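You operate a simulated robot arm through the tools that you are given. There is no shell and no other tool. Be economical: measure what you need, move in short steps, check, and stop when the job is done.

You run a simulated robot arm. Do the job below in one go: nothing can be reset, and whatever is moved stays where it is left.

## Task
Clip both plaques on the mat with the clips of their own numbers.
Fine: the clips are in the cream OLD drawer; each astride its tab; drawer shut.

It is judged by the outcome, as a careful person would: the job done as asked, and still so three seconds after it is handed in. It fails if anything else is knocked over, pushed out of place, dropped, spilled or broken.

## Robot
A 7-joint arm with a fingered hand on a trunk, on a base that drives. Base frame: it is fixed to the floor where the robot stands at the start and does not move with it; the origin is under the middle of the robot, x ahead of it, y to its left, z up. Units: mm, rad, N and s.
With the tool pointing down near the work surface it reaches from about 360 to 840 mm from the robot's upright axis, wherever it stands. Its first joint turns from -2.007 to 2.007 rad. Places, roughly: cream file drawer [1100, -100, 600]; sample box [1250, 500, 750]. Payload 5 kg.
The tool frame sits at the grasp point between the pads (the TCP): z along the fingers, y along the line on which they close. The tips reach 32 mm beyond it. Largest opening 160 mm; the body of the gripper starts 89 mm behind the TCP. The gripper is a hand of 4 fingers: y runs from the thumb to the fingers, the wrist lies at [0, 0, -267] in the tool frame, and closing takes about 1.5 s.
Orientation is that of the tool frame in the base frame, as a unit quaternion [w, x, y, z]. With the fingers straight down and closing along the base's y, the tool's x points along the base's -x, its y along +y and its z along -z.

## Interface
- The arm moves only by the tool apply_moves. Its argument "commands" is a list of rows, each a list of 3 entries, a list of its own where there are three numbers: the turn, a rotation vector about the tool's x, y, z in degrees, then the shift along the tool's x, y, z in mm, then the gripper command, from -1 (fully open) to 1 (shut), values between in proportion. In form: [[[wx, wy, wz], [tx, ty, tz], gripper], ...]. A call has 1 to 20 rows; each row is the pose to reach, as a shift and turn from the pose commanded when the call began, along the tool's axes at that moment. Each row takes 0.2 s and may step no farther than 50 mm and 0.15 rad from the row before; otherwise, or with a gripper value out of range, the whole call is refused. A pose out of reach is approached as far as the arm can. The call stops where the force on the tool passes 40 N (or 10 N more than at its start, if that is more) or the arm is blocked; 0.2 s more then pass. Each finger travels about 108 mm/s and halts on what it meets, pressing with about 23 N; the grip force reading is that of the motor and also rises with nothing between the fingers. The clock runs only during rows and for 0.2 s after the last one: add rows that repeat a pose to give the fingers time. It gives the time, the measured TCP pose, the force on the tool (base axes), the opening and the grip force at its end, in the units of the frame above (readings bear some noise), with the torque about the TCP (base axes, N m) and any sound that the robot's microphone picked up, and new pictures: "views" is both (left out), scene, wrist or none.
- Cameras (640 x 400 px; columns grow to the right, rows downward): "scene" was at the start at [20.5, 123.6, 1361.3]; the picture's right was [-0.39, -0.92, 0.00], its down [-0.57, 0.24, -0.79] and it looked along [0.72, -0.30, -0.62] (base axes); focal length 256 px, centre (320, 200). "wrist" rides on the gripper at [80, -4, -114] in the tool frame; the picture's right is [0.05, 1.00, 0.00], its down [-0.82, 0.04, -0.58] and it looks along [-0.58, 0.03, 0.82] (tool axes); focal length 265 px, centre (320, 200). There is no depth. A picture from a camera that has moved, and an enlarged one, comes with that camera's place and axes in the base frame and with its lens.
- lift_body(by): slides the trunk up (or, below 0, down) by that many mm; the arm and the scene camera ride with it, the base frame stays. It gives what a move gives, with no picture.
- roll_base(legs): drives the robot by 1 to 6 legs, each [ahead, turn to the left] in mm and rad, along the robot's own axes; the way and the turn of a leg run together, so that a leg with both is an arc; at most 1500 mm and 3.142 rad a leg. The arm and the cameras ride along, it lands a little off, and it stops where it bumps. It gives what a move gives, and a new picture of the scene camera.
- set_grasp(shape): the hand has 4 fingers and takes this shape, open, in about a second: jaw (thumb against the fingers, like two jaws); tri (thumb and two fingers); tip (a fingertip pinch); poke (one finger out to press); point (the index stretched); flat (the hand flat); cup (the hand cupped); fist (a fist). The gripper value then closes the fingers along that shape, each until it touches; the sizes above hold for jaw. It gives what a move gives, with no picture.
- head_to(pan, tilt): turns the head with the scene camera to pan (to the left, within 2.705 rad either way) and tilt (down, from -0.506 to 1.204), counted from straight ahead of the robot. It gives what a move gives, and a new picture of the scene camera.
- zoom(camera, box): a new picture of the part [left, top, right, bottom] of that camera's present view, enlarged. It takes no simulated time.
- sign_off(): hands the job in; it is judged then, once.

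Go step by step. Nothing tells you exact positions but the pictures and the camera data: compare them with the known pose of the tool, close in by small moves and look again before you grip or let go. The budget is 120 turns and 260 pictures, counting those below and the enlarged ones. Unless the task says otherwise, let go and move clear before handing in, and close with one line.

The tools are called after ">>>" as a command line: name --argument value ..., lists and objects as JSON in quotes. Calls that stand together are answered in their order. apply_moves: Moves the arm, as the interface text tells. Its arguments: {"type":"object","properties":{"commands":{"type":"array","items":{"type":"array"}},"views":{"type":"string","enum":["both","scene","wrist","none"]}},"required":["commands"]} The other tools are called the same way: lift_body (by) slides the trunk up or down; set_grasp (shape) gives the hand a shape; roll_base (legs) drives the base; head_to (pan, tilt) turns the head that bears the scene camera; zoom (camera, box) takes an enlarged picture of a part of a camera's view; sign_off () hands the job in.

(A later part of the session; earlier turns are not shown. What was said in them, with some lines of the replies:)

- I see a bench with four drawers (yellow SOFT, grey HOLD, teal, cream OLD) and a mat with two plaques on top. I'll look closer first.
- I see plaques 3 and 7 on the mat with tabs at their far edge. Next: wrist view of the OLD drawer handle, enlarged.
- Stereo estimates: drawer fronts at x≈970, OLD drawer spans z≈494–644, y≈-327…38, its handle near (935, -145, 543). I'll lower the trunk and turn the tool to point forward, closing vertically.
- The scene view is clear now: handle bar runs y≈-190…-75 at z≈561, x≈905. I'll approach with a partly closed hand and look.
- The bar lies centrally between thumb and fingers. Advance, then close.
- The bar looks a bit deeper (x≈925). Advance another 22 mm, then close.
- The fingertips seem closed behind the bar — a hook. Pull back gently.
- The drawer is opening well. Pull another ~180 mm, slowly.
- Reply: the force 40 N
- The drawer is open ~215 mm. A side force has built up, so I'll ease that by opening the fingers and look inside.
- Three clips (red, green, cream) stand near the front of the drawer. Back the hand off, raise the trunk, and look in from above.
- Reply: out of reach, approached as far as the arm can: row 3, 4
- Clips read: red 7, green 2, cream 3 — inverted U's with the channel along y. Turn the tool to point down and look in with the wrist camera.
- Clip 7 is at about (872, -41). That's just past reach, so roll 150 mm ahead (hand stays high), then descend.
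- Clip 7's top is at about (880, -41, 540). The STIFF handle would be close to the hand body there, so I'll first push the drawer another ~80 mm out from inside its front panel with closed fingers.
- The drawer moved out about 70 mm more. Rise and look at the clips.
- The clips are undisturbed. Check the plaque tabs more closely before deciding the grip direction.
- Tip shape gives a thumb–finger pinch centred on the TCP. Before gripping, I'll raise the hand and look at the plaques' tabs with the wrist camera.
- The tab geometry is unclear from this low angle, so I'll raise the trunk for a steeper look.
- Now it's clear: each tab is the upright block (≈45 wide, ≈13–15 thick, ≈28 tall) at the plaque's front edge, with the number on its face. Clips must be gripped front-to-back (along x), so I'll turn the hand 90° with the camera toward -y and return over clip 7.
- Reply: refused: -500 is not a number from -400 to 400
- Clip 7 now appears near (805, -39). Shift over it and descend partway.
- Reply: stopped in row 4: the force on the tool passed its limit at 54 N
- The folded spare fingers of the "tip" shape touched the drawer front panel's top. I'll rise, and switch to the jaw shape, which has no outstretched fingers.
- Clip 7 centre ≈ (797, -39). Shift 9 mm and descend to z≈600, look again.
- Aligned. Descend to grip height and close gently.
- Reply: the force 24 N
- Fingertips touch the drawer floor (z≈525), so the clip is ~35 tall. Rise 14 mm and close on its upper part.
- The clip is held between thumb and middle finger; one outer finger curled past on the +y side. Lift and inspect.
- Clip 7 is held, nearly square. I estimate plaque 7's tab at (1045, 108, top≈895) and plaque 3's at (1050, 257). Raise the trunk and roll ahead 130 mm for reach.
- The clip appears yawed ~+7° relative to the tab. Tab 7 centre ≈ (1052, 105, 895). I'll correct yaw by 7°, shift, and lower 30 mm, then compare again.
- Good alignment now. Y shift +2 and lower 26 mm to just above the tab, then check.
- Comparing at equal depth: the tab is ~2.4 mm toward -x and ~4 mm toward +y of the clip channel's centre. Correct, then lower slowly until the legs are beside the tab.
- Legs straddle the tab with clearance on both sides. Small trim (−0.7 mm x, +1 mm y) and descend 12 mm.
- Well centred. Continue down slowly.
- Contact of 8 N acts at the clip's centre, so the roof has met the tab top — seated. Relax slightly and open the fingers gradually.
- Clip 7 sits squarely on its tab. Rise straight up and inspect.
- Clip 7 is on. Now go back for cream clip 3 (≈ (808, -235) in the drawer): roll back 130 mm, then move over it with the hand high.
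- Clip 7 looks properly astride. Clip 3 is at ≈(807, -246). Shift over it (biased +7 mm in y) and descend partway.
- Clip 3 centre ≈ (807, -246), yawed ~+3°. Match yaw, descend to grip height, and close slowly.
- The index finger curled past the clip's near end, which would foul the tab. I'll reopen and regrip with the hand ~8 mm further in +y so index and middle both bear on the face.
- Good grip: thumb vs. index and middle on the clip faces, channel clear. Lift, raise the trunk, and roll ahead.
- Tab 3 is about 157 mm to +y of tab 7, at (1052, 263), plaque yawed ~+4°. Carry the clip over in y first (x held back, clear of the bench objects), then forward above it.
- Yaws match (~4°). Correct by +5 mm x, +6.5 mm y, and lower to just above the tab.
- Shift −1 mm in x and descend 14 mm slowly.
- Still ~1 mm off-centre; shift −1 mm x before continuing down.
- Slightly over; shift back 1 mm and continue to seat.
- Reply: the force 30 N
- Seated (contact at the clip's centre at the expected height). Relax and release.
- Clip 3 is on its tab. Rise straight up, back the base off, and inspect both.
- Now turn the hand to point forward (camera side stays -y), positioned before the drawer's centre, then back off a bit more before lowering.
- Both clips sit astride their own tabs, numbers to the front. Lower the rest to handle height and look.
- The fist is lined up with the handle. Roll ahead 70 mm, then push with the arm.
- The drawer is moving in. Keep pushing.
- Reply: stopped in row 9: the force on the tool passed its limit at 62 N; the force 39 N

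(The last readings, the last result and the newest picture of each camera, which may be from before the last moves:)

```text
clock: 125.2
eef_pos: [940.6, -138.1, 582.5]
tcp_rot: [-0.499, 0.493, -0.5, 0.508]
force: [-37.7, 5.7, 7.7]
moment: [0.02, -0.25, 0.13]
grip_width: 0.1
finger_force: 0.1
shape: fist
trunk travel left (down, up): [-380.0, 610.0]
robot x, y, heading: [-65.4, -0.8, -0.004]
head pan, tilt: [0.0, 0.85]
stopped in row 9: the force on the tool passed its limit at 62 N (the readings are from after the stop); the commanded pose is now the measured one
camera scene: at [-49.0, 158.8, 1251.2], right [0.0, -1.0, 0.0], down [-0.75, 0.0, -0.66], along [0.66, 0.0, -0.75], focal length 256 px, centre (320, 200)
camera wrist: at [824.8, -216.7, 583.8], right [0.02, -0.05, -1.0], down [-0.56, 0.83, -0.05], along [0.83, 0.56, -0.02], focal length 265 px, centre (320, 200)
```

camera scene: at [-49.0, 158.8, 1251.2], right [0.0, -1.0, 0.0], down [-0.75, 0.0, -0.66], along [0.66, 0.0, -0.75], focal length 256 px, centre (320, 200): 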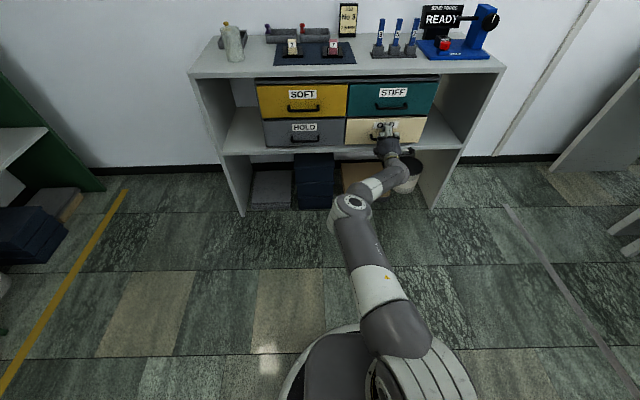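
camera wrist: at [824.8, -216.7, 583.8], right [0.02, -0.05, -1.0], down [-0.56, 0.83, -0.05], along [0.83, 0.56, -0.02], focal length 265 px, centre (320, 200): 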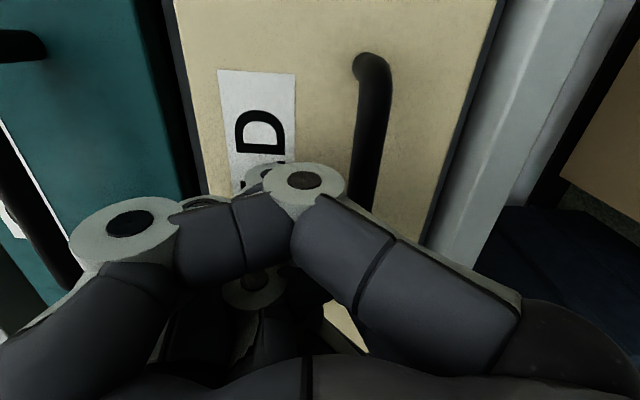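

The drawer is fully home. Back the hand away and check the whole scene.

>>> apply_moves --commands '[[[0, 0, 0], [0, 0, -20], 1], [[0, 0, 0], [0, 0, -60], 1], [[0, 0, 0], [0, 0, -100], 1], [[0, 0, 0], [0, 0, -140], 1], [[0, 0, 0], [0, 0, -180], 1], [[0, 0, 0], [0, 0, -220], 1], [[0, 0, 0], [0, 0, -260], 1], [[0, 0, 0], [0, 0, -260], 1]]' --views "scene"

>>> zoom --camera "scene" --box '[200, 0, 500, 188]'

>>> zoom --camera "scene" --box '[265, 30, 365, 75]'

```text
clock: 127.0
eef_pos: [682.9, -132.5, 575.2]
tcp_rot: [-0.5, 0.493, -0.499, 0.508]
force: [-1.1, 0.1, -0.6]
moment: [0.03, -0.01, 0.0]
grip_width: 0.0
finger_force: 0.1
shape: fist
trunk travel left (down, up): [-380.0, 610.0]
robot x, y, heading: [-65.2, 6.6, -0.006]
head pan, tilt: [0.0, 0.85]
camera scene: at [-45.9, 158.5, 1251.2], right [0.0, -1.0, 0.0], down [-0.75, 0.0, -0.66], along [0.66, 0.0, -0.75], focal length 256 px, centre (320, 200)
```

scene: 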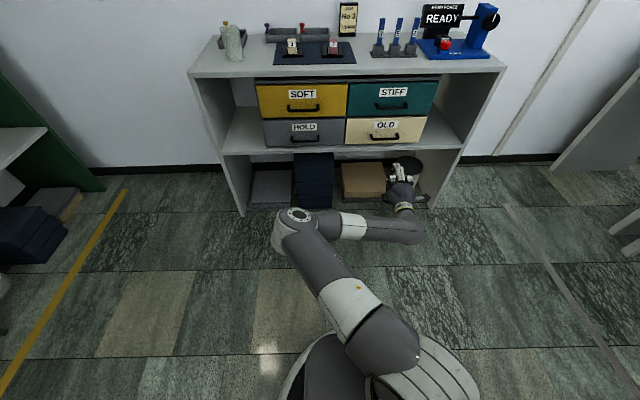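

```text
2.13 times, centred on (350, 94) of scene
camera zoom: at [-45.9, 158.5, 1251.2], right [0.0, -1.0, 0.0], down [-0.75, 0.0, -0.66], along [0.66, 0.0, -0.75], focal length 544 px, centre (256, 426)
```

zoom: 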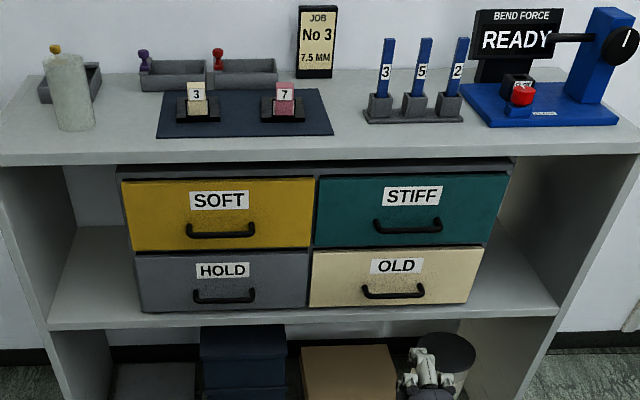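

```text
6.40 times, centred on (315, 52) of scene
camera zoom: at [-45.9, 158.5, 1251.2], right [0.0, -1.0, 0.0], down [-0.75, 0.0, -0.66], along [0.66, 0.0, -0.75], focal length 1636 px, centre (352, 1144)
```

zoom: 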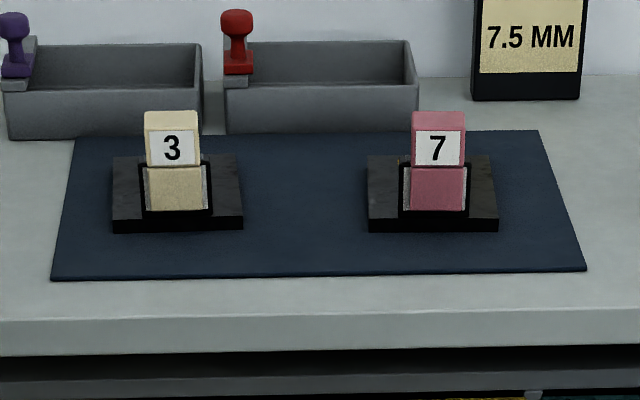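

>>> zoom --camera "scene" --box '[282, 35, 304, 67]'

>>> zoom --camera "scene" --box '[322, 35, 344, 67]'

```text
12.50 times, centred on (293, 51) of scene
camera zoom: at [-45.9, 158.5, 1251.2], right [0.0, -1.0, 0.0], down [-0.75, 0.0, -0.66], along [0.66, 0.0, -0.75], focal length 3195 px, centre (658, 2062)
```

zoom: 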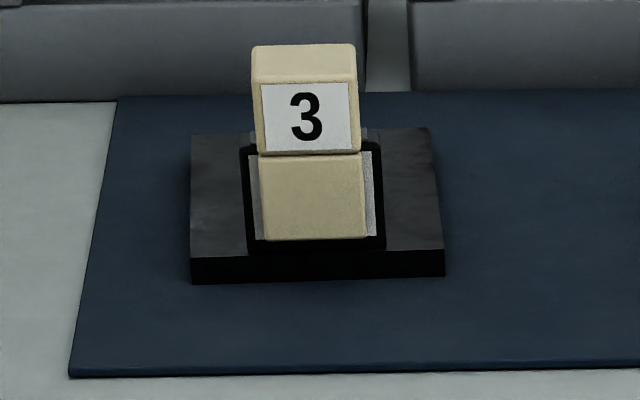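

```text
12.50 times, centred on (333, 51) of scene
camera zoom: at [-45.9, 158.5, 1251.2], right [0.0, -1.0, 0.0], down [-0.75, 0.0, -0.66], along [0.66, 0.0, -0.75], focal length 3195 px, centre (158, 2062)
```

zoom: 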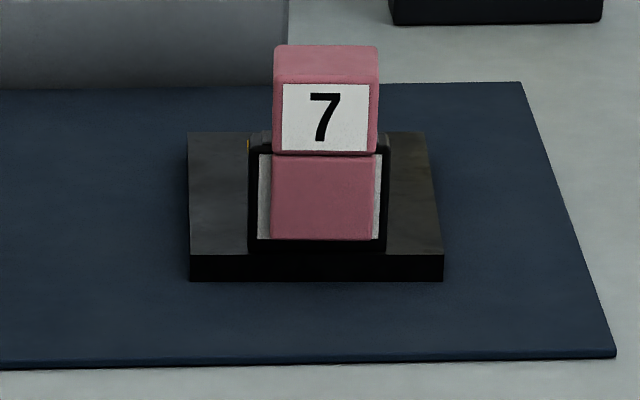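

Both clips are fully astride their own tabs, numbers forward, and the OLD drawer is flush with its neighbours. Nothing else has moved and the hand is clear, so I'm handing in.

>>> sign_off

```text
The job is handed in.
```

Clips 3 and 7 are astride the tabs of their own plaques, and the cream OLD drawer is shut with the spare clip 2 still inside.
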